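You operate a simulated robot arm through the tools that you are given. There is no shell and no other tool. Be economical: measure what you need, move in short steps, check, and stop when the job is done.

You run a simulated robot arm. Do the job below in one go: nothing can be reset, and whatever is moved stays where it is left.

TASK
Change the oil power pack over to pump one.
Fine: stop the running pump by its button first, its isolator off, pump one on, selected and left running.

It is judged by the outcome, as a careful person would: the job done as asked, and still so three seconds after it is handed in. It fails if anything else is knocked over, pushed out of place, dropped, spilled or broken.

THE ROBOT
A 6-joint arm with a two-finger gripper on a trunk, on a base that drives. Base frame: it is fixed to the floor where the robot stands at the start and does not move with it; the origin is under the middle of the robot, x ahead of it, y to its left, z up. Lengths are in m, angles in rad, forces in N, time in s.
With the tool pointing down near the work surface it reaches from about 0.28 to 0.72 m from the robot's upright axis, wherever it stands. Its first joint turns from -2.897 to 2.897 rad. Places, roughly: black relief knob [1, 0, 1.1]; oil heater switch [0.4, 0.1, 0.9]; yellow bleed knob [1, -0.2, 1.1]. Payload 1.57 kg.
The TCP is the grasp point between the finger pads, 0.021 m short of the fingertips. In the tool frame z runs along the fingers and y along their closing line. Largest opening 0.07 m; the body of the gripper starts 0.05 m behind the TCP.
Orientation is that of the tool frame in the base frame, as a unit quaternion [x, y, z, w]. With the fingers straight down and closing along the base's y, the tool's x points along the base's -x, its y along +y and its z along -z.

THE INTERFACE
- The arm moves only by the tool step_arm. Its argument "steps" is a list of rows, each an object (a shift or turn left out is 0, a gripper value left out holds the last) with "linear": the shift along the tool's x, y, z in units of 40 mm (1.0 is 40 mm), a list of three; "angular": the turn, a rotation vector about the tool's x, y, z in units of 8 degrees (1.0 is 8 degrees), a list of three; "claw": the finger opening in m, from 0 to 0.07. In form: [{"linear": [dx, dy, dz], "angular": [rx, ry, rz], "claw": claw}, ...]. A call has 1 to 12 rows; each row shifts and turns the commanded pose from where the row before left it, along the tool's axes as they then stand. A call with a number of a shift or a turn outside -1 to 1 is refused whole. Rows are played at 5 a second. More than 0.05 m and 0.15 rad between two rows, or a gripper value outside its range, and nothing of the call is played. Where a pose cannot be reached the arm comes as near as it can. A force on the tool above 40 N (or 10 N above the force at the start of the call, whichever is more), or a blocked arm, ends the call early, and 0.2 s more pass. Each finger halts on what it meets, pressing with about 30 N; the grip force reading is that of the motor and also rises with nothing between the fingers. The clock runs only during rows and for 0.2 s after the last one: add rows that do not move to give the fingers time. The reply holds the time, the measured pose of the TCP, the force on the tool along the base axes, the opening and the grip force, in the units named above and with some noise, with the torque about the TCP (base axes, N m) and any sound that the robot's microphone picked up.
- Cameras (640 x 400 px; columns grow to the right, rows downward): "scene" is now at [0.0219, 0.1449, 1.4882]; the picture's right is [-0.09, -1.00, 0.00], its down [-0.68, 0.06, -0.73] and it looks along [0.73, -0.07, -0.68] (base axes); focal length 276 px, centre (320, 200). "wrist" rides on the gripper at [0.079, 0.004, -0.081] in the tool frame; the picture's right is [-0.05, 1.00, 0.00], its down [-0.67, -0.03, -0.75] and it looks along [-0.74, -0.04, 0.67] (tool axes); focal length 256 px, centre (320, 200). There is no depth. A picture from a camera that has moved, and an enlarged one, comes with that camera's place and axes in the base frame and with its lens.
- grab_frame(camera): a new picture of that camera. No time passes.
- steer(legs): drives the robot by 1 to 6 legs, each [ahead, left, turn to the left] in m, m and rad, along the robot's own axes; the way and the turn of a leg run together, so that a leg with both is an arc; at most 1.5 m and 3.142 rad a leg. The arm and the cameras ride along, it lands a little off, and it stops where it bumps. It gives what a move gives.
- aim_head(pan, tilt): turns the head with the scene camera to pan (to the left, within 2.705 rad either way) and tilt (down, from -0.506 to 1.204), counted from straight ahead of the robot. It gives what a move gives.
- zoom(camera, box): a new picture of the part [left, top, right, bottom] of that camera's present view, enlarged. No time passes.
- hand_in(): hands the job in; it is judged then, once.

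Go step by step. Nothing tells you exact positions but the pictures and the camera data: compare them with the known pose of the tool, close in by small moves and look again before you grip or let go. The budget is 120 turns and 98 pictures, counting those below and the enlarged ones. Unless the task says otherwise, let go and move clear before handing in, and close with one line.

The tools are called after ">>>" as name(argument=value, ...) on one line, values as JSON. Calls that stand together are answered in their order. step_arm: Moves the arm, as the interface text tells. Its arguments: {"type":"object","properties":{"steps":{"type":"array"}},"required":["steps"]} The other tools are called the same way: steer (legs) drives the base; aim_head (pan, tilt) turns the head that bears the scene camera; grab_frame (camera) takes a picture; zoom (camera, box) takes an enlarged picture of a part of a camera's view; hand_in () hands the job in.

At the start:

```text
time_s: 0.0
position: [0.4305, 0.0474, 1.2619]
orientation: [0.001, 1.0, 0.0, 0.0]
contact_force: [1.0, -0.5, 0.2]
torque: [0.01, 0.01, -0.01]
opening: 0.0698
finger_force: 0.1
robot x, y, heading: [0.003, -0.0014, 0.001]
head pan, tilt: [-0.094, 0.752]
```

scene: 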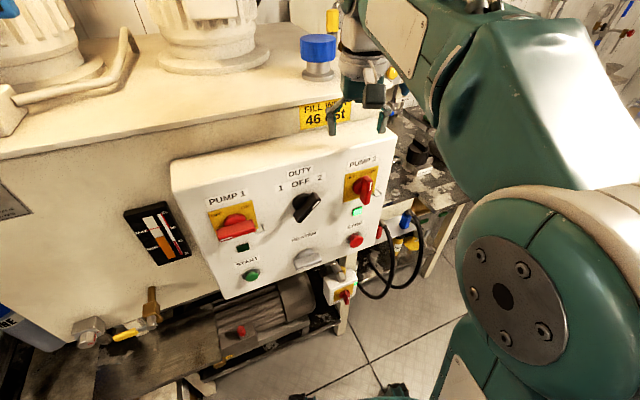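
wrist: 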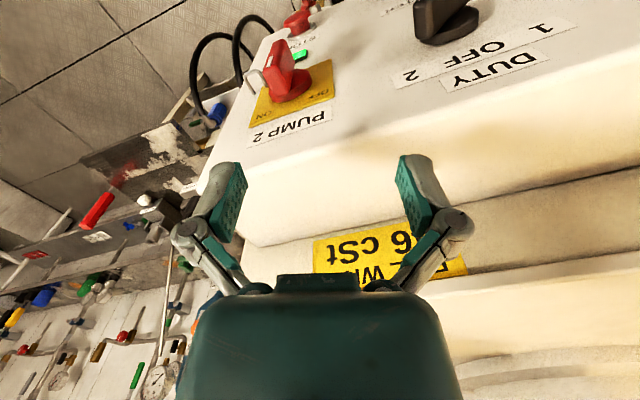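

I see a control panel with pump 1 isolator (off), duty selector (pointing at 2), pump 2 isolator (on), start and stop buttons. I'll zoom in for detail first.

>>> zoom(camera="scene", box=[160, 140, 400, 300])

>>> zoom(camera="scene", box=[320, 140, 420, 260])

```text
2.50 times, centred on (280, 220) of scene
camera zoom: at [0.0219, 0.1449, 1.4882], right [-0.09, -1.0, 0.0], down [-0.68, 0.06, -0.73], along [0.73, -0.07, -0.68], focal length 690 px, centre (420, 150)
```

zoom: 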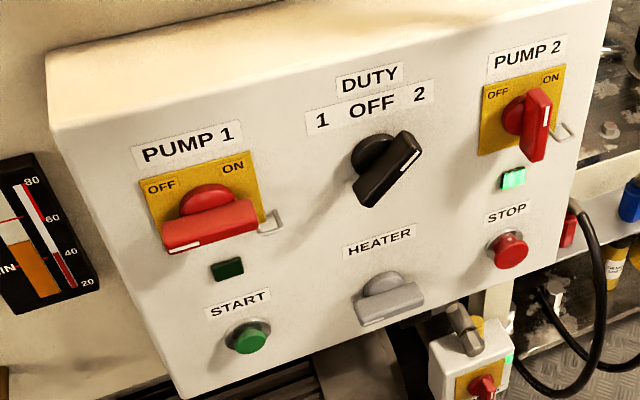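

```text
3.33 times, centred on (370, 200) of scene
camera zoom: at [0.0219, 0.1449, 1.4882], right [-0.09, -1.0, 0.0], down [-0.68, 0.06, -0.73], along [0.73, -0.07, -0.68], focal length 920 px, centre (153, 200)
```

zoom: 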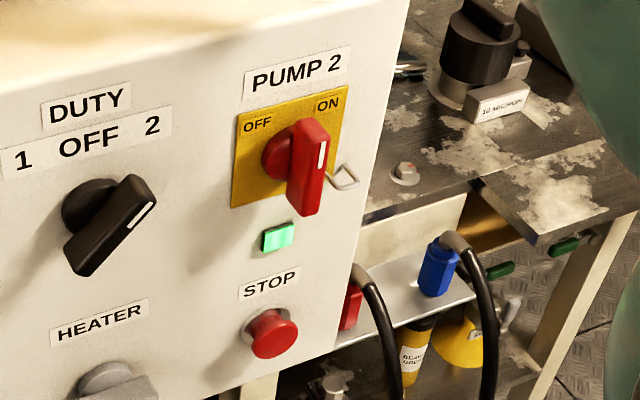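

The panel: Pump 1 isolator is off (horizontal), Pump 2's is on (vertical) with its lamp lit, duty on 2. I need room to point the tool forward, so I check behind the robot before backing off.

>>> aim_head(pan=2.7, tilt=0.8)

>>> grab_frame(camera="scene")

```text
time_s: 2.5
position: [0.4295, 0.0462, 1.2619]
orientation: [-0.001, 1.0, 0.0, -0.001]
contact_force: [0.7, -0.2, 0.3]
torque: [0.0, 0.02, -0.01]
opening: 0.0697
finger_force: 0.0
robot x, y, heading: [0.0015, -0.0005, 0.002]
head pan, tilt: [2.7, 0.799]
```

```text
93 pictures are left
camera scene: at [-0.1335, 0.1872, 1.4844], right [0.43, 0.9, 0.0], down [0.65, -0.31, -0.7], along [-0.63, 0.3, -0.72], focal length 276 px, centre (320, 200)
```

scene: 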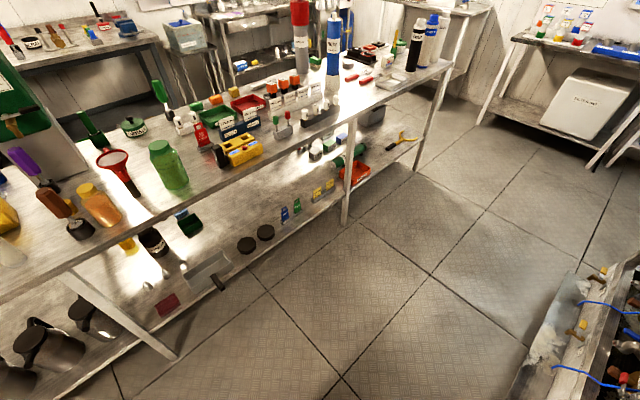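

There is a bench about 0.75 m behind, so 0.2 m back is safe. I'll back up and look at the panel again.

>>> steer(legs=[[-0.2, 0, 0]])

>>> aim_head(pan=0.0, tilt=0.65)

>>> grab_frame(camera="scene")

>>> grab_frame(camera="wrist")

```text
time_s: 4.1
position: [0.2242, 0.0473, 1.2622]
orientation: [0.0, 1.0, -0.001, -0.002]
contact_force: [-0.3, 0.0, 0.0]
torque: [-0.01, -0.02, -0.02]
opening: 0.07
finger_force: 0.1
robot x, y, heading: [-0.2045, -0.0015, 0.0]
head pan, tilt: [2.7, 0.799]
```

```text
time_s: 6.5
position: [0.2246, 0.0473, 1.2618]
orientation: [-0.001, 1.0, 0.0, 0.0]
contact_force: [-0.4, 0.0, -0.3]
torque: [-0.02, 0.01, 0.05]
opening: 0.0701
finger_force: 0.0
robot x, y, heading: [-0.2055, -0.001, -0.003]
head pan, tilt: [0.0, 0.649]
```

```text
92 pictures are left
camera scene: at [-0.18, 0.1529, 1.4969], right [0.0, -1.0, 0.0], down [-0.61, 0.0, -0.8], along [0.8, 0.0, -0.61], focal length 276 px, centre (320, 200)
```

scene: 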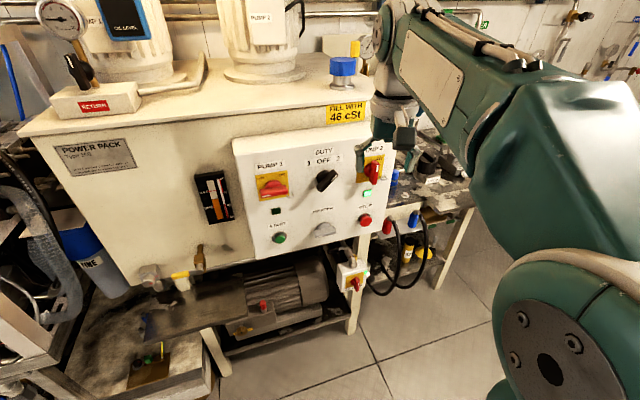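

```text
91 pictures are left
camera wrist: at [0.1465, 0.0517, 1.3428], right [0.05, 1.0, 0.0], down [0.67, -0.04, 0.74], along [0.74, -0.04, -0.67], focal length 256 px, centre (320, 200)
```

wrist: 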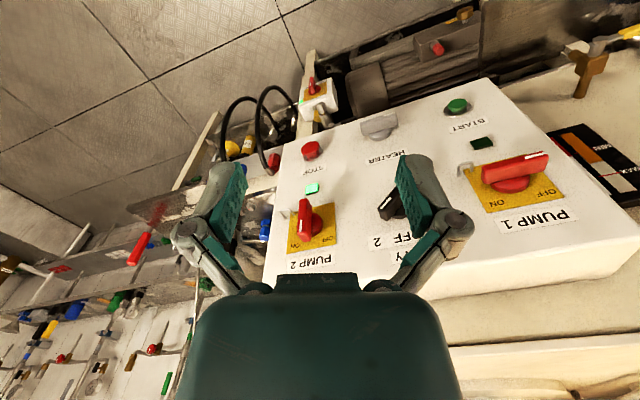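

Plenty of room now. I turn the tool from pointing down to pointing forward at the panel (90° about -y of tool).

>>> step_arm(steps=[{"angular": [0, -1, 0]}, {"angular": [0, -1, 0]}, {"angular": [0, -1, 0]}, {"angular": [0, -1, 0]}, {"angular": [0, -1, 0]}, {"angular": [0, -1, 0]}, {"angular": [0, -1, 0]}, {"angular": [0, -1, 0]}, {"angular": [0, -1, 0]}, {"angular": [0, -1, 0]}, {"angular": [0, -1, 0]}, {"angular": [0, -0.25, 0]}])

>>> grab_frame(camera="wrist")

>>> grab_frame(camera="scene")

```text
time_s: 9.1
position: [0.2245, 0.0409, 1.2617]
orientation: [0.009, 0.75, -0.013, 0.661]
contact_force: [-1.3, 0.4, -0.4]
torque: [-0.01, 0.01, -0.01]
opening: 0.0698
finger_force: 0.0
out of reach, approached as far as the arm can: row 10, 11
robot x, y, heading: [-0.2035, 0.0001, -0.003]
head pan, tilt: [0.0, 0.649]
```

```text
90 pictures are left
camera wrist: at [0.1357, 0.0481, 1.1932], right [0.04, 1.0, 0.04], down [-0.66, -0.01, 0.75], along [0.75, -0.06, 0.65], focal length 256 px, centre (320, 200)
```

wrist: 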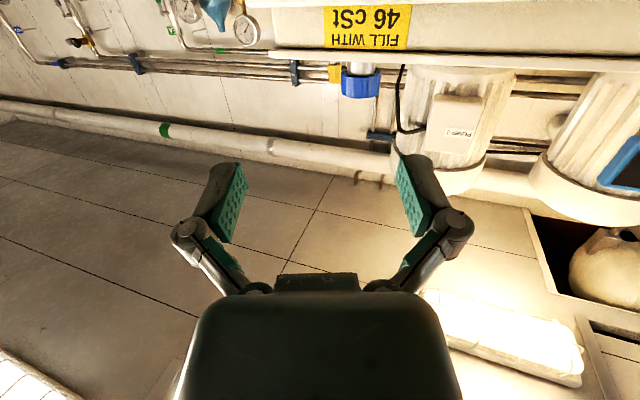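

```text
89 pictures are left
camera scene: at [-0.1809, 0.1527, 1.497], right [0.0, -1.0, 0.0], down [-0.6, 0.0, -0.8], along [0.8, 0.0, -0.6], focal length 276 px, centre (320, 200)
```

scene: 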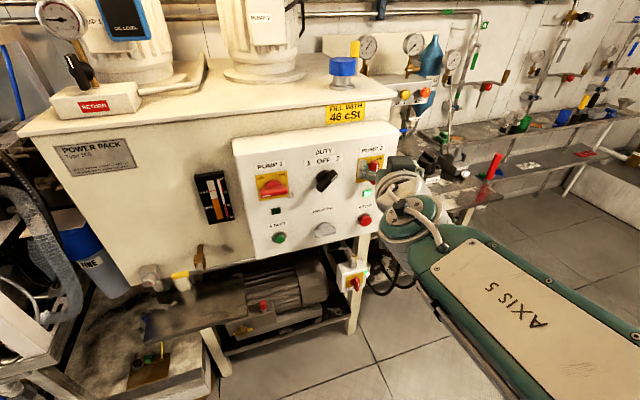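

The tool is almost horizontal. Let me get an enlarged view of the panel for triangulation.

>>> zoom(camera="scene", box=[224, 115, 404, 265])

```text
2.67 times, centred on (314, 190) of scene
camera zoom: at [-0.1809, 0.1527, 1.497], right [0.0, -1.0, 0.0], down [-0.6, 0.0, -0.8], along [0.8, 0.0, -0.6], focal length 736 px, centre (336, 227)
```

zoom: 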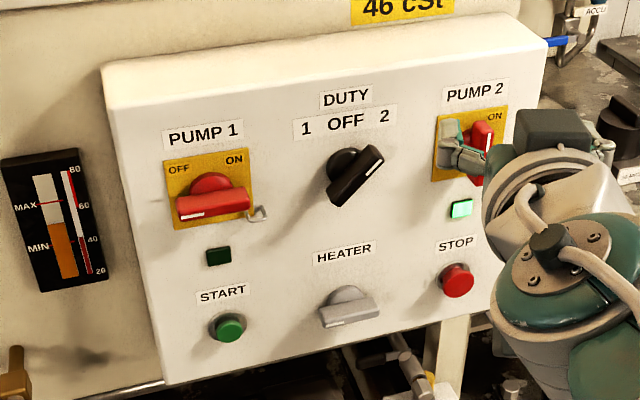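

I place STOP at about (0.420, 0.021, 0.976) and START at about (0.364, 0.263, 0.953), with the panel yawed ~13°. I'll close the fingers, go to a standoff in front of STOP and align with the panel.

>>> step_arm(steps=[{"linear": [0.9, -0.1, 0.3], "claw": 0}, {"linear": [0.9, -0.1, 0.3]}, {"linear": [0.9, -0.1, 0.3]}, {"linear": [0.9, -0.1, 0.3]}, {"linear": [0.9, -0.1, 0.3]}, {"linear": [0.9, -0.1, 0.3]}, {"linear": [0.9, -0.1, 0.3]}, {"linear": [0.85, -0.2, 0.3]}, {"angular": [-0.8, 0, 0]}, {"angular": [-0.8, 0, 0]}, {}])

>>> grab_frame(camera="wrist")

>>> grab_frame(camera="scene")

```text
time_s: 11.5
position: [0.2775, 0.0961, 1.0063]
orientation: [-0.03, 0.754, 0.006, 0.656]
contact_force: [0.1, 0.2, -0.3]
torque: [0.0, -0.01, 0.04]
opening: 0.0
finger_force: 28.6
out of reach, approached as far as the arm can: row 4, 5, 6, 7, 8, 9, 10
robot x, y, heading: [-0.2046, 0.0009, -0.001]
head pan, tilt: [0.0, 0.649]
```

```text
87 pictures are left
camera wrist: at [0.1875, 0.093, 0.9389], right [-0.05, 1.0, 0.02], down [-0.64, -0.05, 0.76], along [0.76, 0.02, 0.65], focal length 256 px, centre (320, 200)
```

wrist: 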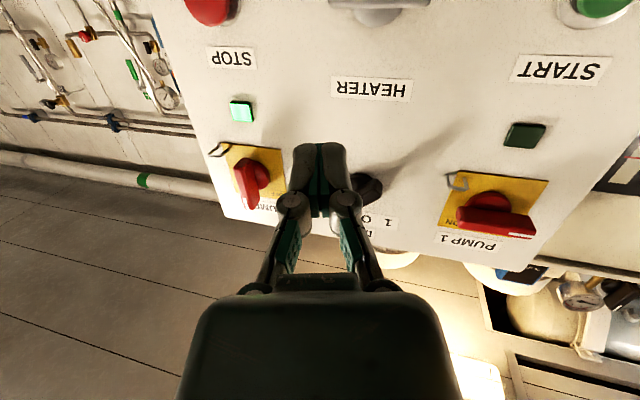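

```text
86 pictures are left
camera scene: at [-0.18, 0.1535, 1.4969], right [0.0, -1.0, 0.0], down [-0.61, 0.0, -0.8], along [0.8, 0.0, -0.61], focal length 276 px, centre (320, 200)
```

scene: 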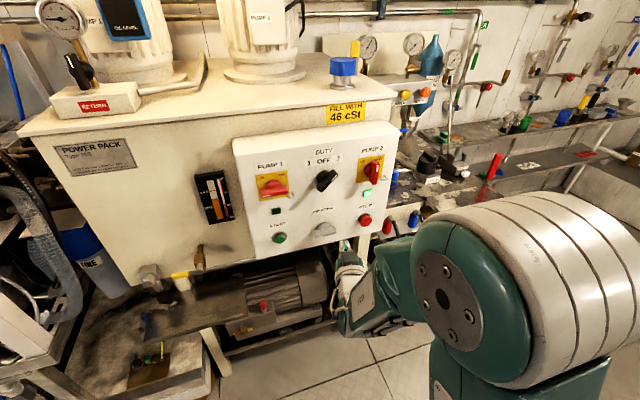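

The arm can't get fully horizontal this close in; I need a bit more distance. I check the clearance behind first.

>>> aim_head(pan=2.7, tilt=1.2)

>>> grab_frame(camera="scene")

>>> aim_head(pan=-2.7, tilt=1.1)

>>> grab_frame(camera="scene")

```text
time_s: 13.9
position: [0.2773, 0.0944, 1.007]
orientation: [-0.031, 0.754, 0.007, 0.656]
contact_force: [0.1, 0.2, 0.0]
torque: [0.0, 0.0, -0.01]
opening: 0.0
finger_force: 28.4
robot x, y, heading: [-0.2062, 0.0008, 0.003]
head pan, tilt: [2.7, 1.201]
```

```text
85 pictures are left
camera scene: at [-0.3175, 0.1772, 1.4567], right [0.43, 0.9, 0.0], down [0.84, -0.4, -0.36], along [-0.33, 0.15, -0.93], focal length 276 px, centre (320, 200)
```

scene: 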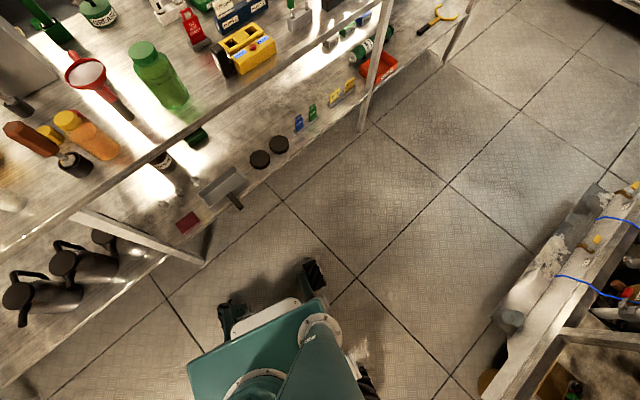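

```text
time_s: 18.1
position: [0.2781, 0.0961, 1.0059]
orientation: [-0.03, 0.754, 0.007, 0.657]
contact_force: [-1.0, 0.3, -0.7]
torque: [-0.05, -0.02, -0.04]
opening: 0.0
finger_force: 28.6
robot x, y, heading: [-0.2057, -0.0009, 0.004]
head pan, tilt: [-2.7, 1.1]
```

```text
84 pictures are left
camera scene: at [-0.324, 0.1262, 1.4627], right [-0.43, 0.9, 0.0], down [0.81, 0.38, -0.46], along [-0.41, -0.19, -0.89], focal length 276 px, centre (320, 200)
```

scene: 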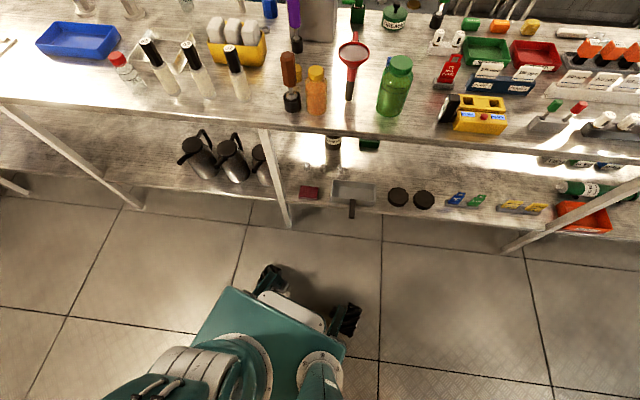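

About 0.28 m is free behind the base. I'll back 0.14 m and turn left 0.22 rad so the robot squarely faces the panel.

>>> steer(legs=[[-0.14, -0.03, 0], [0, 0, 0.22]])

>>> aim_head(pan=0.0, tilt=0.6)

>>> grab_frame(camera="scene")

>>> grab_frame(camera="wrist")

```text
time_s: 20.2
position: [0.1002, 0.169, 1.0063]
orientation: [-0.113, 0.746, 0.079, 0.651]
contact_force: [0.3, -0.1, 0.1]
torque: [-0.02, -0.01, -0.04]
opening: 0.0
finger_force: 28.3
robot x, y, heading: [-0.353, -0.0265, 0.223]
head pan, tilt: [-2.7, 1.1]
```

```text
time_s: 22.6
position: [0.0993, 0.1695, 1.0057]
orientation: [-0.114, 0.746, 0.08, 0.652]
contact_force: [0.5, -0.1, 1.0]
torque: [0.02, 0.0, -0.02]
opening: 0.0
finger_force: 28.2
robot x, y, heading: [-0.3504, -0.03, 0.224]
head pan, tilt: [0.0, 0.6]
```

```text
83 pictures are left
camera scene: at [-0.3579, 0.1258, 1.5012], right [0.22, -0.98, 0.0], down [-0.55, -0.13, -0.82], along [0.8, 0.18, -0.57], focal length 276 px, centre (320, 200)
```

scene: 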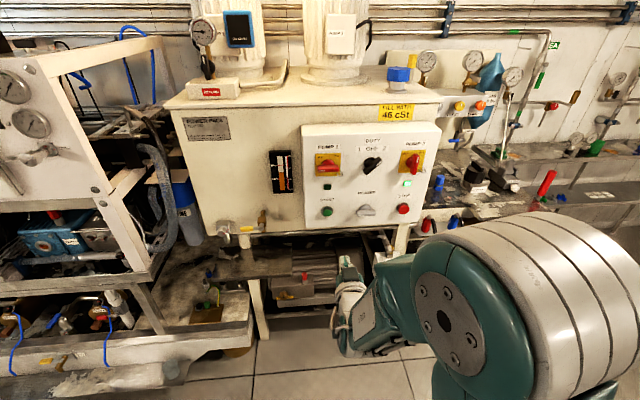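

```text
82 pictures are left
camera wrist: at [0.0131, 0.1473, 0.9389], right [-0.27, 0.96, 0.02], down [-0.62, -0.19, 0.76], along [0.74, 0.19, 0.65], focal length 256 px, centre (320, 200)
```

wrist: 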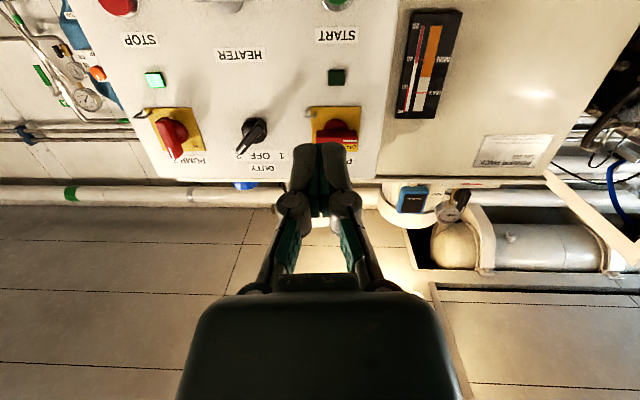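

Facing the panel squarely now. I move the tool forward a bit and see how the pose follows.

>>> step_arm(steps=[{"linear": [0, 0, 0.8]}, {"linear": [0, 0, 0.8]}, {"linear": [0, 0, 0.8]}, {}])

```text
time_s: 23.6
position: [0.1859, 0.2076, 0.9947]
orientation: [-0.111, 0.747, 0.077, 0.651]
contact_force: [-0.2, 0.0, 0.3]
torque: [0.01, -0.02, -0.02]
opening: 0.0
finger_force: 28.1
out of reach, approached as far as the arm can: row 1, 2, 3
robot x, y, heading: [-0.3553, -0.0338, 0.221]
head pan, tilt: [0.0, 0.6]
```

>>> step_arm(steps=[{"linear": [0, 0, 0.5], "angular": [0, -0.5, 0]}, {"linear": [0, 0, 0.5], "angular": [0, -0.5, 0]}, {}])

>>> grab_frame(camera="scene")

```text
time_s: 24.4
position: [0.2175, 0.2354, 0.9946]
orientation: [-0.105, 0.699, 0.083, 0.702]
contact_force: [0.8, 0.0, 0.4]
torque: [0.0, -0.01, -0.01]
opening: 0.0
finger_force: 28.8
out of reach, approached as far as the arm can: row 1, 2
robot x, y, heading: [-0.3514, -0.0298, 0.223]
head pan, tilt: [0.0, 0.6]
```

```text
81 pictures are left
camera scene: at [-0.3574, 0.1265, 1.5011], right [0.22, -0.98, 0.0], down [-0.55, -0.13, -0.82], along [0.8, 0.18, -0.57], focal length 276 px, centre (320, 200)
```

scene: 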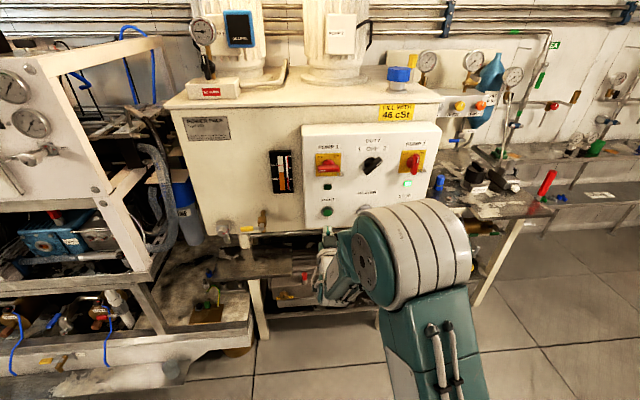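

>>> step_arm(steps=[{"linear": [0.07, -0.91, 0.2]}, {"linear": [0.07, -0.91, 0.2]}, {"linear": [0.07, -0.91, 0.2]}, {"linear": [0.07, -0.91, 0.2]}, {"linear": [0.07, -0.91, 0.2]}, {"linear": [0.07, -0.91, 0.2]}, {"linear": [0.07, -0.91, 0.2]}, {}])

>>> grab_frame(camera="wrist")

```text
time_s: 26.2
position: [0.2194, 0.2308, 0.9924]
orientation: [-0.102, 0.7, 0.082, 0.702]
contact_force: [-0.8, 0.8, 0.1]
torque: [0.01, 0.01, 0.01]
opening: 0.0002
finger_force: 28.8
out of reach, approached as far as the arm can: row 1, 2, 3, 4, 5, 6, 7
robot x, y, heading: [-0.3483, -0.0309, 0.225]
head pan, tilt: [0.0, 0.6]
```

```text
80 pictures are left
camera wrist: at [0.1403, 0.2119, 0.9119], right [-0.26, 0.97, 0.02], down [-0.71, -0.21, 0.67], along [0.65, 0.16, 0.74], focal length 256 px, centre (320, 200)
```

wrist: 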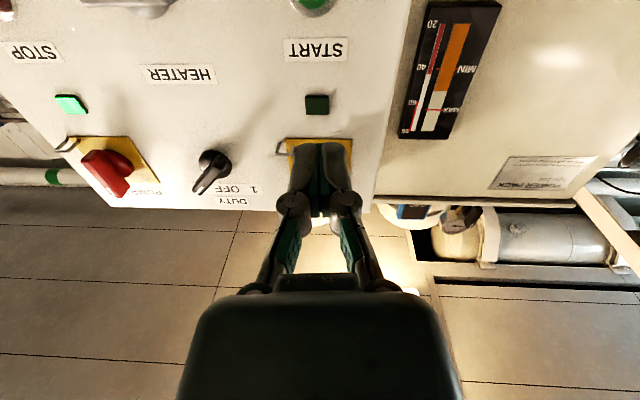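

The arm seems stuck in an awkward branch. I look down at it to understand its configuration.

>>> aim_head(pan=-0.5, tilt=0.95)

>>> grab_frame(camera="scene")

```text
time_s: 27.2
position: [0.2186, 0.232, 0.9917]
orientation: [-0.103, 0.7, 0.082, 0.702]
contact_force: [-0.3, -0.2, 0.1]
torque: [0.0, 0.01, 0.03]
opening: 0.0003
finger_force: 27.9
robot x, y, heading: [-0.3506, -0.026, 0.225]
head pan, tilt: [-0.499, 0.949]
```

```text
79 pictures are left
camera scene: at [-0.3736, 0.0869, 1.4728], right [-0.27, -0.96, 0.0], down [-0.78, 0.22, -0.58], along [0.56, -0.16, -0.81], focal length 276 px, centre (320, 200)
```

scene: 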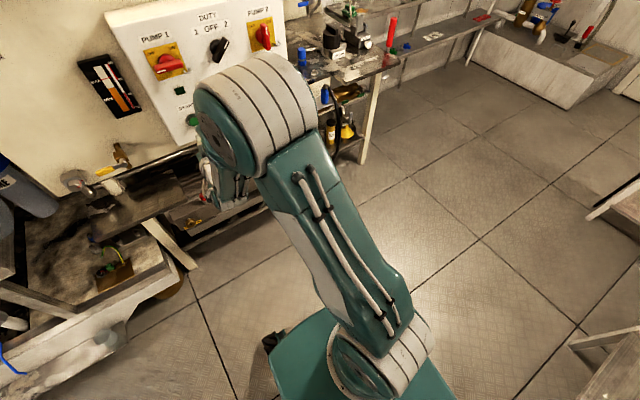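

The forearm is steeply folded, so the wrist is at its pitch limit. I'll let the tool pitch down ~25° and see if it then moves freely to the right.

>>> step_arm(steps=[{"angular": [0, 1, 0]}, {"angular": [0, 1, 0]}, {"angular": [0, 1, 0]}, {"linear": [0, -0.9, 0]}, {"linear": [0, -0.9, 0]}, {"linear": [0, -0.9, 0]}, {}])

>>> grab_frame(camera="scene")

```text
time_s: 28.8
position: [0.2304, 0.179, 0.9991]
orientation: [-0.12, 0.831, 0.056, 0.54]
contact_force: [-0.4, 0.1, -0.1]
torque: [0.03, -0.01, 0.02]
opening: 0.0
finger_force: 28.3
out of reach, approached as far as the arm can: row 5, 6
robot x, y, heading: [-0.3505, -0.0294, 0.226]
head pan, tilt: [-0.499, 0.949]
```

```text
78 pictures are left
camera scene: at [-0.3737, 0.0867, 1.4728], right [-0.27, -0.96, 0.0], down [-0.78, 0.22, -0.58], along [0.56, -0.16, -0.81], focal length 276 px, centre (320, 200)
```

scene: 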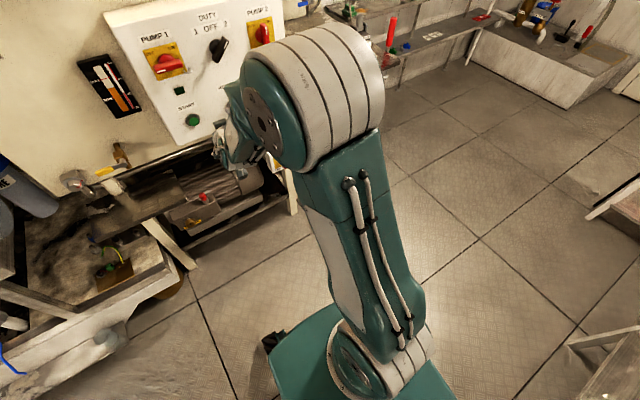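

>>> step_arm(steps=[{"linear": [-0.25, -0.4, 0.6]}, {"linear": [-0.25, -0.4, 0.6]}, {"linear": [-0.25, -0.4, 0.6]}, {"linear": [0, -0.9, 0]}, {"linear": [0, -0.9, 0]}, {}])

```text
time_s: 30.2
position: [0.3205, 0.1903, 1.0182]
orientation: [-0.121, 0.831, 0.058, 0.54]
contact_force: [0.4, -0.2, 0.1]
torque: [-0.03, -0.02, 0.02]
opening: 0.0001
finger_force: 28.5
out of reach, approached as far as the arm can: row 1, 2, 3, 4, 5
robot x, y, heading: [-0.3526, -0.031, 0.226]
head pan, tilt: [-0.499, 0.949]
```

Moving forward works, but moving right doesn't: the arm prefers targets left of its axis. I'd shift the base to the right; checking clearance there first.

>>> aim_head(pan=-1.6, tilt=0.95)

>>> grab_frame(camera="scene")

```text
time_s: 31.5
position: [0.3192, 0.1905, 1.0179]
orientation: [-0.121, 0.831, 0.059, 0.54]
contact_force: [-0.8, 0.6, 0.4]
torque: [0.02, 0.03, 0.04]
opening: 0.0001
finger_force: 28.8
robot x, y, heading: [-0.3511, -0.026, 0.222]
head pan, tilt: [-1.6, 0.949]
```

```text
77 pictures are left
camera scene: at [-0.4293, 0.0349, 1.473], right [-0.98, -0.19, 0.0], down [-0.16, 0.8, -0.58], along [0.11, -0.57, -0.81], focal length 276 px, centre (320, 200)
```

scene: 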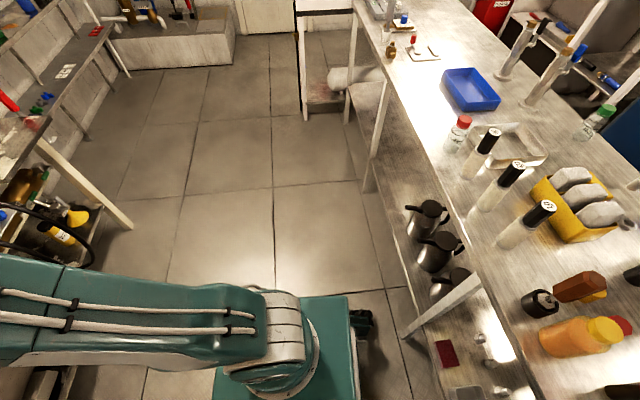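

The aisle to the right is clear. I retract the tool a little, then shift right.

>>> step_arm(steps=[{"linear": [0, 0, -0.9]}, {"linear": [0, 0, -0.6]}, {}])

>>> steer(legs=[[-0.05, -0.22, 0]])

>>> aim_head(pan=0.2, tilt=0.65)

>>> grab_frame(camera="scene")

```text
time_s: 32.3
position: [0.2665, 0.176, 1.045]
orientation: [-0.122, 0.831, 0.06, 0.54]
contact_force: [0.6, -0.1, -0.2]
torque: [0.01, 0.0, 0.0]
opening: 0.0
finger_force: 29.2
robot x, y, heading: [-0.3464, -0.031, 0.223]
head pan, tilt: [-1.6, 0.949]
```

```text
time_s: 34.0
position: [0.2634, -0.0421, 1.0447]
orientation: [-0.122, 0.83, 0.056, 0.542]
contact_force: [-0.1, 0.7, -0.9]
torque: [0.0, 0.01, -0.08]
opening: 0.0
finger_force: 28.5
robot x, y, heading: [-0.3532, -0.2486, 0.218]
head pan, tilt: [-1.6, 0.949]
```

```text
time_s: 35.8
position: [0.2659, -0.0488, 1.044]
orientation: [-0.12, 0.83, 0.059, 0.541]
contact_force: [-0.8, -0.3, 0.4]
torque: [0.01, -0.01, 0.0]
opening: 0.0004
finger_force: 28.8
robot x, y, heading: [-0.3517, -0.2486, 0.218]
head pan, tilt: [0.201, 0.649]
```

```text
76 pictures are left
camera scene: at [-0.3655, -0.0806, 1.4969], right [0.41, -0.91, 0.0], down [-0.55, -0.25, -0.8], along [0.73, 0.32, -0.61], focal length 276 px, centre (320, 200)
```

scene: 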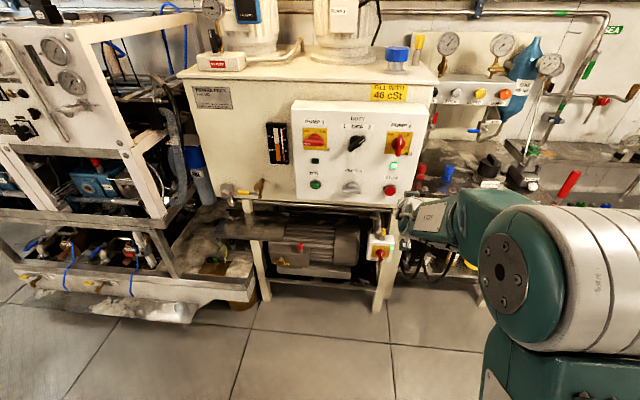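

Good position. I level the tool to about -8° pitch and move to 4 cm in front of STOP.

>>> step_arm(steps=[{"angular": [0, -1, 0]}, {"angular": [0, -1, 0]}, {"linear": [0.27, 0.17, 0.7]}, {"linear": [0.27, 0.17, 0.7]}, {"linear": [0.27, 0.17, 0.7]}, {"linear": [0.27, 0.17, 0.7]}, {}])

>>> grab_frame(camera="wrist")

>>> zoom(camera="scene", box=[280, 90, 460, 220])

```text
time_s: 37.4
position: [0.3513, 0.0367, 0.9946]
orientation: [-0.111, 0.747, 0.075, 0.652]
contact_force: [0.5, 0.2, -0.8]
torque: [-0.02, 0.0, -0.01]
opening: 0.0
finger_force: 28.9
out of reach, approached as far as the arm can: row 1, 2
robot x, y, heading: [-0.3568, -0.2494, 0.223]
head pan, tilt: [0.201, 0.649]
```

```text
75 pictures are left
camera wrist: at [0.2636, 0.015, 0.9269], right [-0.26, 0.97, 0.02], down [-0.62, -0.18, 0.77], along [0.74, 0.18, 0.64], focal length 256 px, centre (320, 200)
```

wrist: 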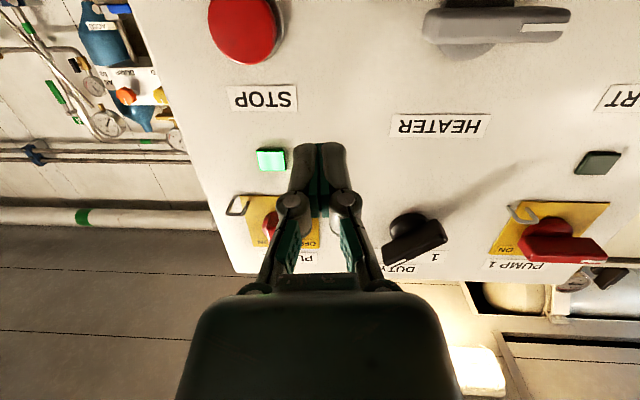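

```text
3.08 times, centred on (370, 155) of scene
camera zoom: at [-0.3651, -0.0793, 1.4968], right [0.41, -0.91, 0.0], down [-0.55, -0.25, -0.8], along [0.73, 0.32, -0.61], focal length 849 px, centre (166, 338)
```

zoom: 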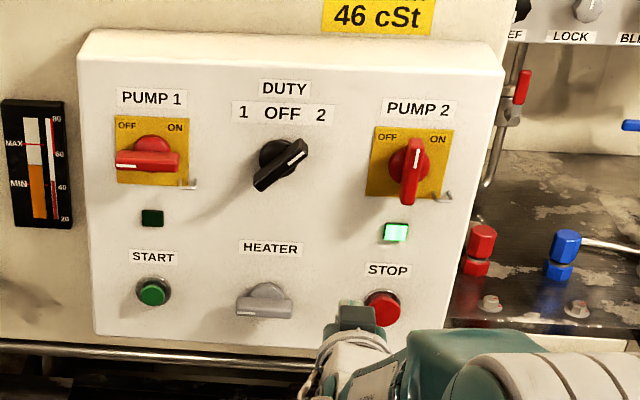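

The tool moves freely here. Refined estimate: STOP near (0.445, 0.012, 0.945). I shift right and down 4.7 cm each to line up the fingertips with it.

>>> step_arm(steps=[{"linear": [0.58, -0.6, 0.08]}, {"linear": [0.58, -0.6, 0.08]}, {}])

>>> grab_frame(camera="wrist")

>>> zoom(camera="scene", box=[340, 140, 440, 220])

```text
time_s: 38.2
position: [0.3579, 0.025, 0.9568]
orientation: [-0.103, 0.749, 0.065, 0.651]
contact_force: [0.5, 0.1, 0.3]
torque: [0.0, 0.0, -0.03]
opening: 0.0
finger_force: 28.9
out of reach, approached as far as the arm can: row 1, 2
robot x, y, heading: [-0.3502, -0.248, 0.22]
head pan, tilt: [0.201, 0.649]
```

```text
73 pictures are left
camera wrist: at [0.2697, 0.0055, 0.8895], right [-0.23, 0.97, 0.02], down [-0.62, -0.16, 0.77], along [0.75, 0.17, 0.64], focal length 256 px, centre (320, 200)
```

wrist: 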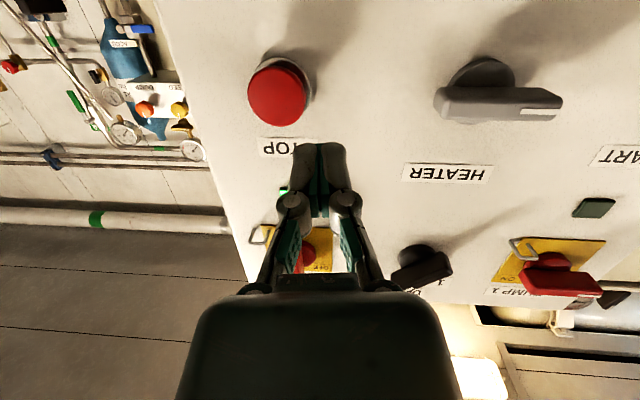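

```text
5.00 times, centred on (390, 180) of scene
camera zoom: at [-0.3651, -0.0794, 1.4968], right [0.41, -0.91, 0.0], down [-0.55, -0.25, -0.8], along [0.73, 0.32, -0.61], focal length 1380 px, centre (-30, 300)
```

zoom: 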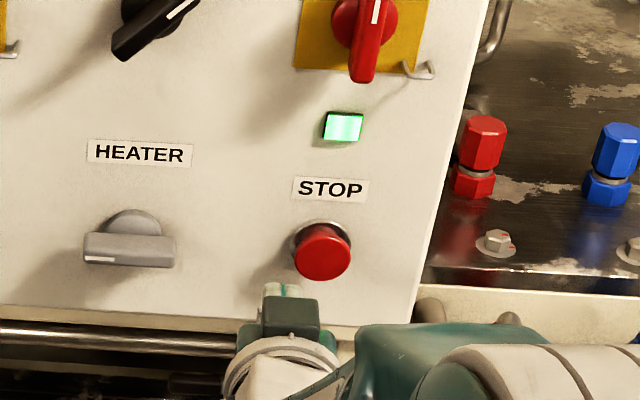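

The arm is again at its right-hand boundary; shifting the base another 0.15 m right gives margin.

>>> steer(legs=[[-0.01, -0.15, 0]])

>>> step_arm(steps=[{"linear": [0, 0.7, 0], "angular": [0, -0.3, 0]}, {"linear": [0, 0.7, 0], "angular": [0, -0.3, 0]}, {"linear": [0, 0.7, 0], "angular": [0, -0.4, 0]}, {}])

>>> grab_frame(camera="wrist")

>>> grab_frame(camera="scene")

```text
time_s: 39.6
position: [0.3806, -0.1206, 0.9557]
orientation: [-0.103, 0.75, 0.064, 0.65]
contact_force: [-0.5, 0.2, -0.7]
torque: [0.0, 0.01, 0.0]
opening: 0.0
finger_force: 28.9
robot x, y, heading: [-0.3313, -0.3974, 0.219]
head pan, tilt: [0.201, 0.649]
```

```text
time_s: 40.6
position: [0.3607, -0.0495, 0.9566]
orientation: [-0.095, 0.703, 0.073, 0.701]
contact_force: [-0.7, -0.1, -0.5]
torque: [-0.02, -0.02, 0.02]
opening: 0.0
finger_force: 28.7
robot x, y, heading: [-0.3286, -0.3997, 0.221]
head pan, tilt: [0.201, 0.649]
```

```text
71 pictures are left
camera wrist: at [0.2824, -0.0647, 0.8768], right [-0.24, 0.97, 0.02], down [-0.72, -0.19, 0.67], along [0.66, 0.14, 0.74], focal length 256 px, centre (320, 200)
```

wrist: 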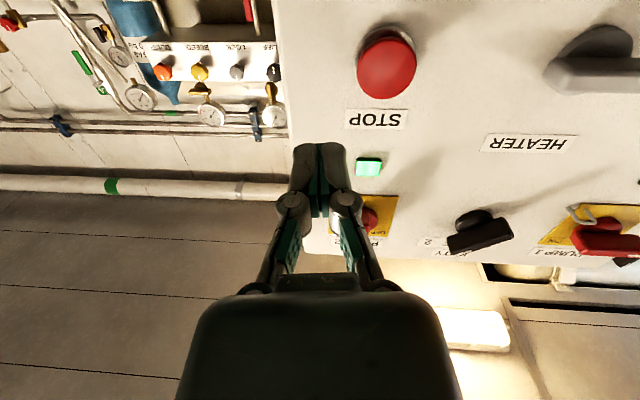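

```text
70 pictures are left
camera scene: at [-0.3417, -0.2311, 1.4973], right [0.41, -0.91, 0.0], down [-0.55, -0.25, -0.8], along [0.73, 0.33, -0.61], focal length 276 px, centre (320, 200)
```

scene: 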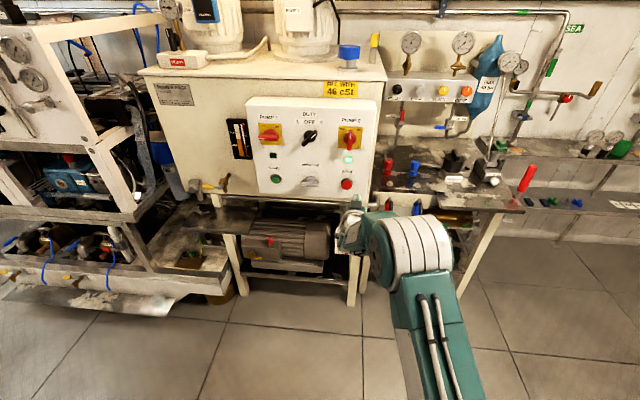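

Free now, tool level. STOP triangulates to (0.443, 0.017, 0.943). Lining up, stopping ~2.5 cm short.

>>> step_arm(steps=[{"linear": [0.17, 0.56, 0]}, {"linear": [0.17, 0.56, 0]}, {"linear": [0, 0, 0.6]}, {"linear": [0, 0, 0.6]}, {}])

>>> grab_frame(camera="wrist")

>>> zoom(camera="scene", box=[300, 140, 400, 220])

```text
time_s: 41.8
position: [0.3973, 0.0119, 0.941]
orientation: [-0.097, 0.703, 0.073, 0.701]
contact_force: [0.2, 0.2, 0.1]
torque: [0.01, 0.0, 0.02]
opening: 0.0003
finger_force: 28.2
robot x, y, heading: [-0.3295, -0.3978, 0.222]
head pan, tilt: [0.201, 0.649]
```

```text
69 pictures are left
camera wrist: at [0.3177, -0.0055, 0.8606], right [-0.24, 0.97, 0.02], down [-0.72, -0.19, 0.67], along [0.66, 0.15, 0.74], focal length 256 px, centre (320, 200)
```

wrist: 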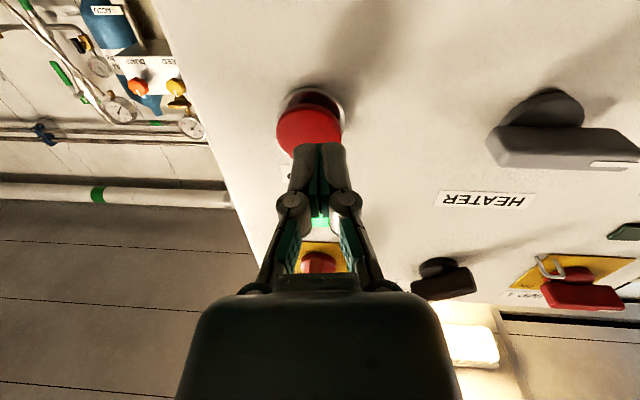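

```text
5.00 times, centred on (350, 180) of scene
camera zoom: at [-0.343, -0.2241, 1.4967], right [0.41, -0.91, 0.0], down [-0.55, -0.25, -0.8], along [0.73, 0.32, -0.61], focal length 1380 px, centre (170, 300)
```

zoom: 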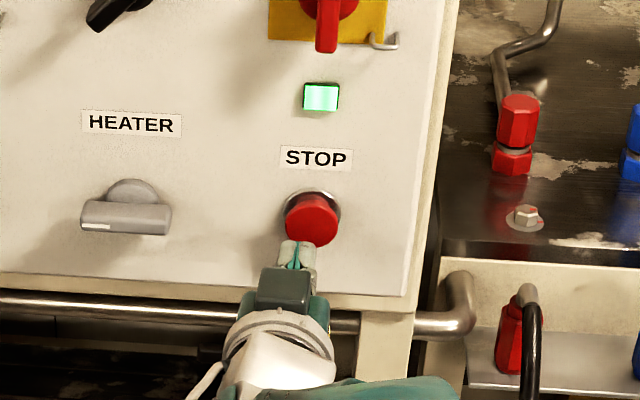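

Fingertips are just below/in front of STOP, 4 mm left of its centre. I correct and press gently.

>>> step_arm(steps=[{"linear": [-0.05, -0.12, 0.25]}, {"linear": [0, 0, 0.25]}, {"linear": [0, 0, 0.15]}, {"linear": [0, 0, 0.1]}])

>>> grab_frame(camera="wrist")

```text
time_s: 42.8
position: [0.4244, 0.0141, 0.9413]
orientation: [-0.098, 0.703, 0.074, 0.701]
contact_force: [-21.8, -8.1, 2.4]
torque: [0.03, -0.08, 0.03]
opening: 0.0057
finger_force: 28.5
robot x, y, heading: [-0.3331, -0.3995, 0.221]
head pan, tilt: [0.201, 0.649]
heard: click
```

```text
67 pictures are left
camera wrist: at [0.3465, -0.0035, 0.862], right [-0.24, 0.97, 0.02], down [-0.72, -0.19, 0.67], along [0.66, 0.14, 0.74], focal length 256 px, centre (320, 200)
```

wrist: 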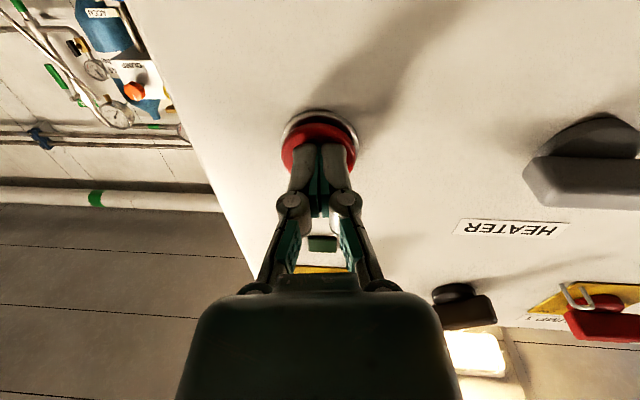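

Click heard and the pump-2 lamp went out: pump 2 is stopped. I back off and rise to view the pump 2 isolator.

>>> step_arm(steps=[{"linear": [0, 0, -0.9]}, {"linear": [0, 0, -0.9]}, {"linear": [0, 0, -0.5]}, {"linear": [-0.9, 0, 0], "claw": 0.05}, {"linear": [-0.9, 0, 0]}, {"linear": [-0.9, 0, 0]}, {}])

>>> grab_frame(camera="wrist")

>>> zoom(camera="scene", box=[240, 90, 400, 210])

```text
time_s: 44.4
position: [0.3364, -0.0026, 1.052]
orientation: [-0.097, 0.703, 0.073, 0.701]
contact_force: [0.3, -0.8, -0.8]
torque: [-0.02, 0.02, -0.01]
opening: 0.05
finger_force: 0.1
robot x, y, heading: [-0.3277, -0.3985, 0.224]
head pan, tilt: [0.201, 0.649]
```

```text
66 pictures are left
camera wrist: at [0.2575, -0.0208, 0.9726], right [-0.24, 0.97, 0.02], down [-0.72, -0.19, 0.67], along [0.66, 0.15, 0.74], focal length 256 px, centre (320, 200)
```

wrist: 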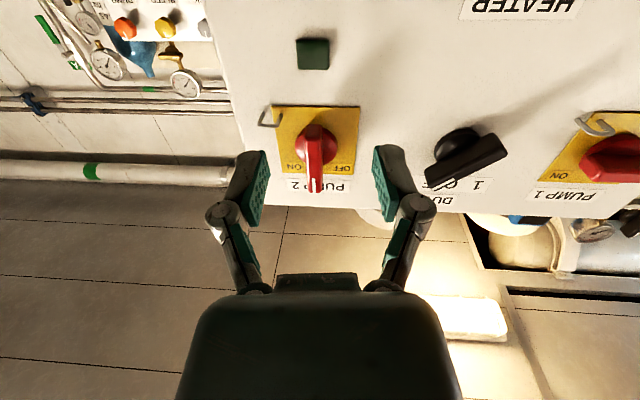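

```text
3.33 times, centred on (320, 150) of scene
camera zoom: at [-0.3433, -0.2252, 1.4968], right [0.41, -0.91, 0.0], down [-0.55, -0.25, -0.8], along [0.73, 0.32, -0.61], focal length 920 px, centre (320, 367)
```

zoom: 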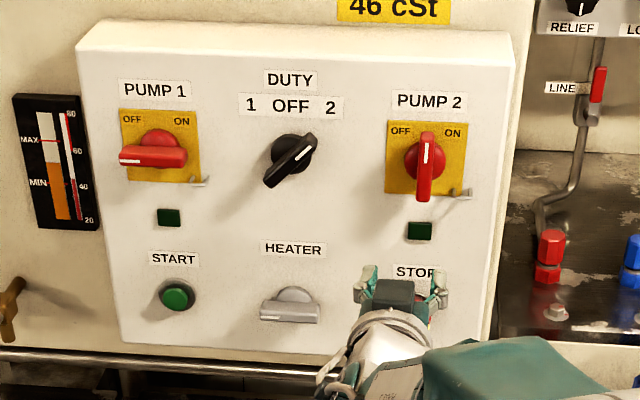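

Both lamps are off. Pump 2's handle bar is vertical, centred about (0.433, 0.012, 1.118). I raise to its height and approach with fingers open, stopping short.

>>> step_arm(steps=[{"linear": [-0.8, -0.1, 0], "angular": [-0.25, 0, 0]}, {"linear": [-0.8, -0.1, 0]}, {"linear": [0, 0, 0.6]}, {"linear": [0, 0, 0.6]}, {}])

>>> grab_frame(camera="wrist")

>>> zoom(camera="scene", box=[300, 90, 400, 170])

```text
time_s: 45.6
position: [0.385, 0.003, 1.1143]
orientation: [-0.109, 0.701, 0.086, 0.699]
contact_force: [0.0, 0.1, -0.4]
torque: [-0.02, 0.0, 0.03]
opening: 0.0498
finger_force: 0.1
robot x, y, heading: [-0.3309, -0.395, 0.222]
head pan, tilt: [0.201, 0.649]
```

```text
64 pictures are left
camera wrist: at [0.3067, -0.0157, 1.0357], right [-0.27, 0.96, 0.02], down [-0.71, -0.21, 0.67], along [0.65, 0.17, 0.74], focal length 256 px, centre (320, 200)
```

wrist: 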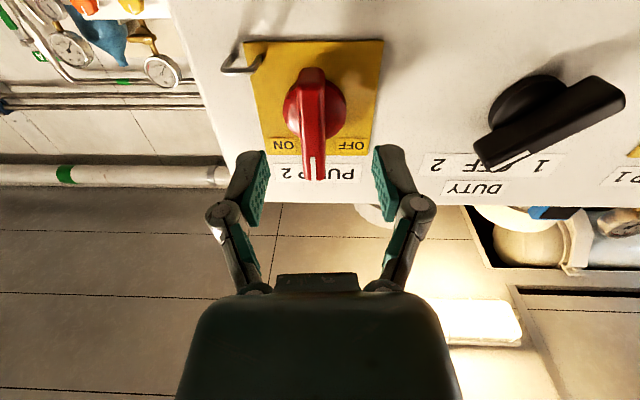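

```text
5.00 times, centred on (350, 130) of scene
camera zoom: at [-0.343, -0.2249, 1.4967], right [0.41, -0.91, 0.0], down [-0.55, -0.25, -0.8], along [0.73, 0.32, -0.61], focal length 1380 px, centre (170, 550)
```

zoom: 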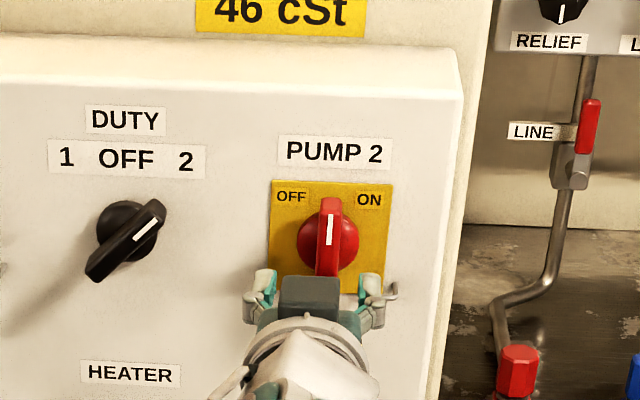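

The bar is ~3 mm right of the tool axis and slightly higher. I correct, advance 4 cm to straddle the bar, and close.

>>> step_arm(steps=[{"linear": [-0.15, -0.07, 0]}, {"linear": [0, 0, 0.5]}, {"linear": [0, 0, 0.45]}, {}])

>>> grab_frame(camera="wrist")

```text
time_s: 46.6
position: [0.4223, 0.0108, 1.1209]
orientation: [-0.109, 0.701, 0.085, 0.699]
contact_force: [0.0, 0.1, -0.1]
torque: [0.0, 0.0, 0.04]
opening: 0.0499
finger_force: 0.1
robot x, y, heading: [-0.3335, -0.3956, 0.22]
head pan, tilt: [0.201, 0.649]
```

```text
62 pictures are left
camera wrist: at [0.3444, -0.0089, 1.0415], right [-0.27, 0.96, 0.02], down [-0.71, -0.21, 0.67], along [0.65, 0.17, 0.74], focal length 256 px, centre (320, 200)
```

wrist: 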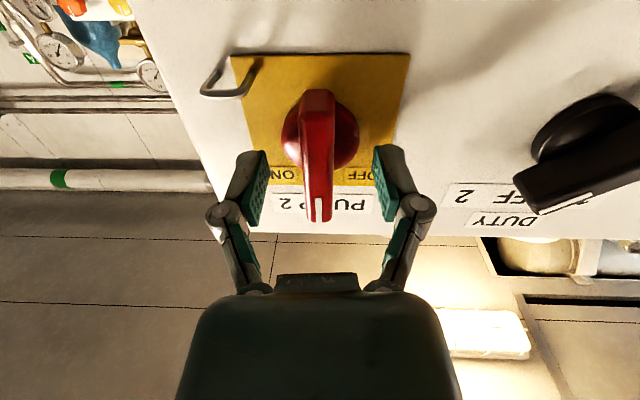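

Well straddled. Closing on the bar.

>>> step_arm(steps=[{"linear": [0, 0, 0.08], "claw": 0.03}, {"claw": 0.01}, {"claw": 0.01}])

>>> grab_frame(camera="wrist")

```text
time_s: 47.4
position: [0.4258, 0.0124, 1.1205]
orientation: [-0.109, 0.701, 0.085, 0.699]
contact_force: [-0.2, -1.7, 0.2]
torque: [-0.16, 0.44, 0.68]
opening: 0.0146
finger_force: 32.1
robot x, y, heading: [-0.3278, -0.3972, 0.223]
head pan, tilt: [0.201, 0.649]
```

```text
61 pictures are left
camera wrist: at [0.3475, -0.0081, 1.0415], right [-0.27, 0.96, 0.02], down [-0.71, -0.21, 0.67], along [0.65, 0.17, 0.74], focal length 256 px, centre (320, 200)
```

wrist: 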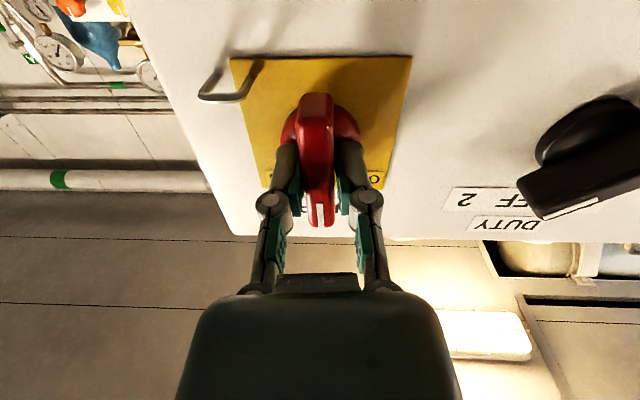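

Gripped (14.6 mm). I turn counter-clockwise (negative about tool z), first ~32° to test.

>>> step_arm(steps=[{"angular": [0, 0, -1]}, {"angular": [0, 0, -1]}, {"angular": [0, 0, -1]}, {"angular": [0, 0, -1]}, {}])

>>> zoom(camera="scene", box=[300, 90, 400, 170])

```text
time_s: 48.6
position: [0.4252, 0.0134, 1.1197]
orientation: [-0.299, 0.644, -0.111, 0.696]
contact_force: [-2.4, 2.2, -0.7]
torque: [-0.05, 0.14, 0.47]
opening: 0.0141
finger_force: 32.3
robot x, y, heading: [-0.3305, -0.3984, 0.218]
head pan, tilt: [0.201, 0.649]
```

```text
5.00 times, centred on (350, 130) of scene
camera zoom: at [-0.3431, -0.2244, 1.4967], right [0.41, -0.91, 0.0], down [-0.55, -0.25, -0.8], along [0.73, 0.32, -0.61], focal length 1380 px, centre (170, 550)
```

zoom: 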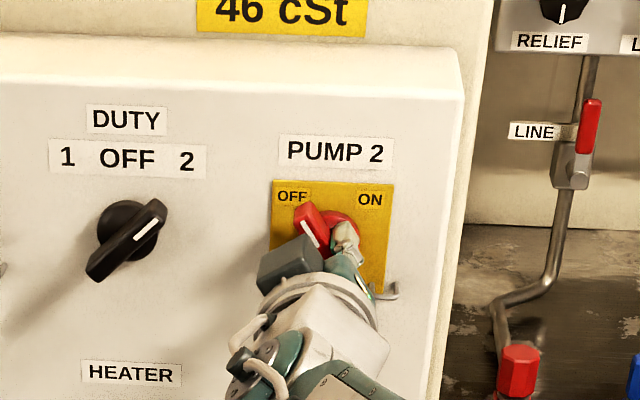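

It turns the right way with almost no load. Continuing to 90°.

>>> step_arm(steps=[{"angular": [0, 0, -1]}, {"angular": [0, 0, -1]}, {"angular": [0, 0, -1]}, {"angular": [0, 0, -1]}, {"angular": [0, 0, -1]}, {"angular": [0, 0, -1]}, {"angular": [0, 0, -1]}, {"angular": [0, 0, -0.4]}, {}])

>>> zoom(camera="scene", box=[300, 90, 400, 170])

```text
time_s: 50.6
position: [0.4255, 0.0137, 1.1184]
orientation: [0.579, -0.413, 0.44, -0.548]
contact_force: [-24.0, 10.5, -16.6]
torque: [0.38, 0.49, 0.2]
opening: 0.0147
finger_force: 32.4
robot x, y, heading: [-0.3292, -0.3972, 0.22]
head pan, tilt: [0.201, 0.649]
```

```text
5.00 times, centred on (350, 130) of scene
camera zoom: at [-0.344, -0.2206, 1.4961], right [0.41, -0.91, 0.0], down [-0.55, -0.25, -0.79], along [0.73, 0.32, -0.61], focal length 1380 px, centre (170, 550)
```

zoom: 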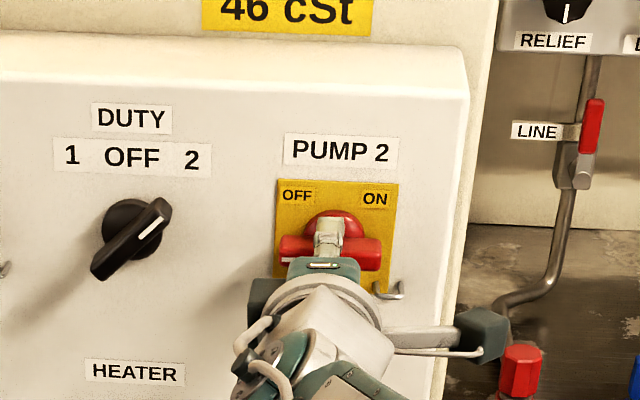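

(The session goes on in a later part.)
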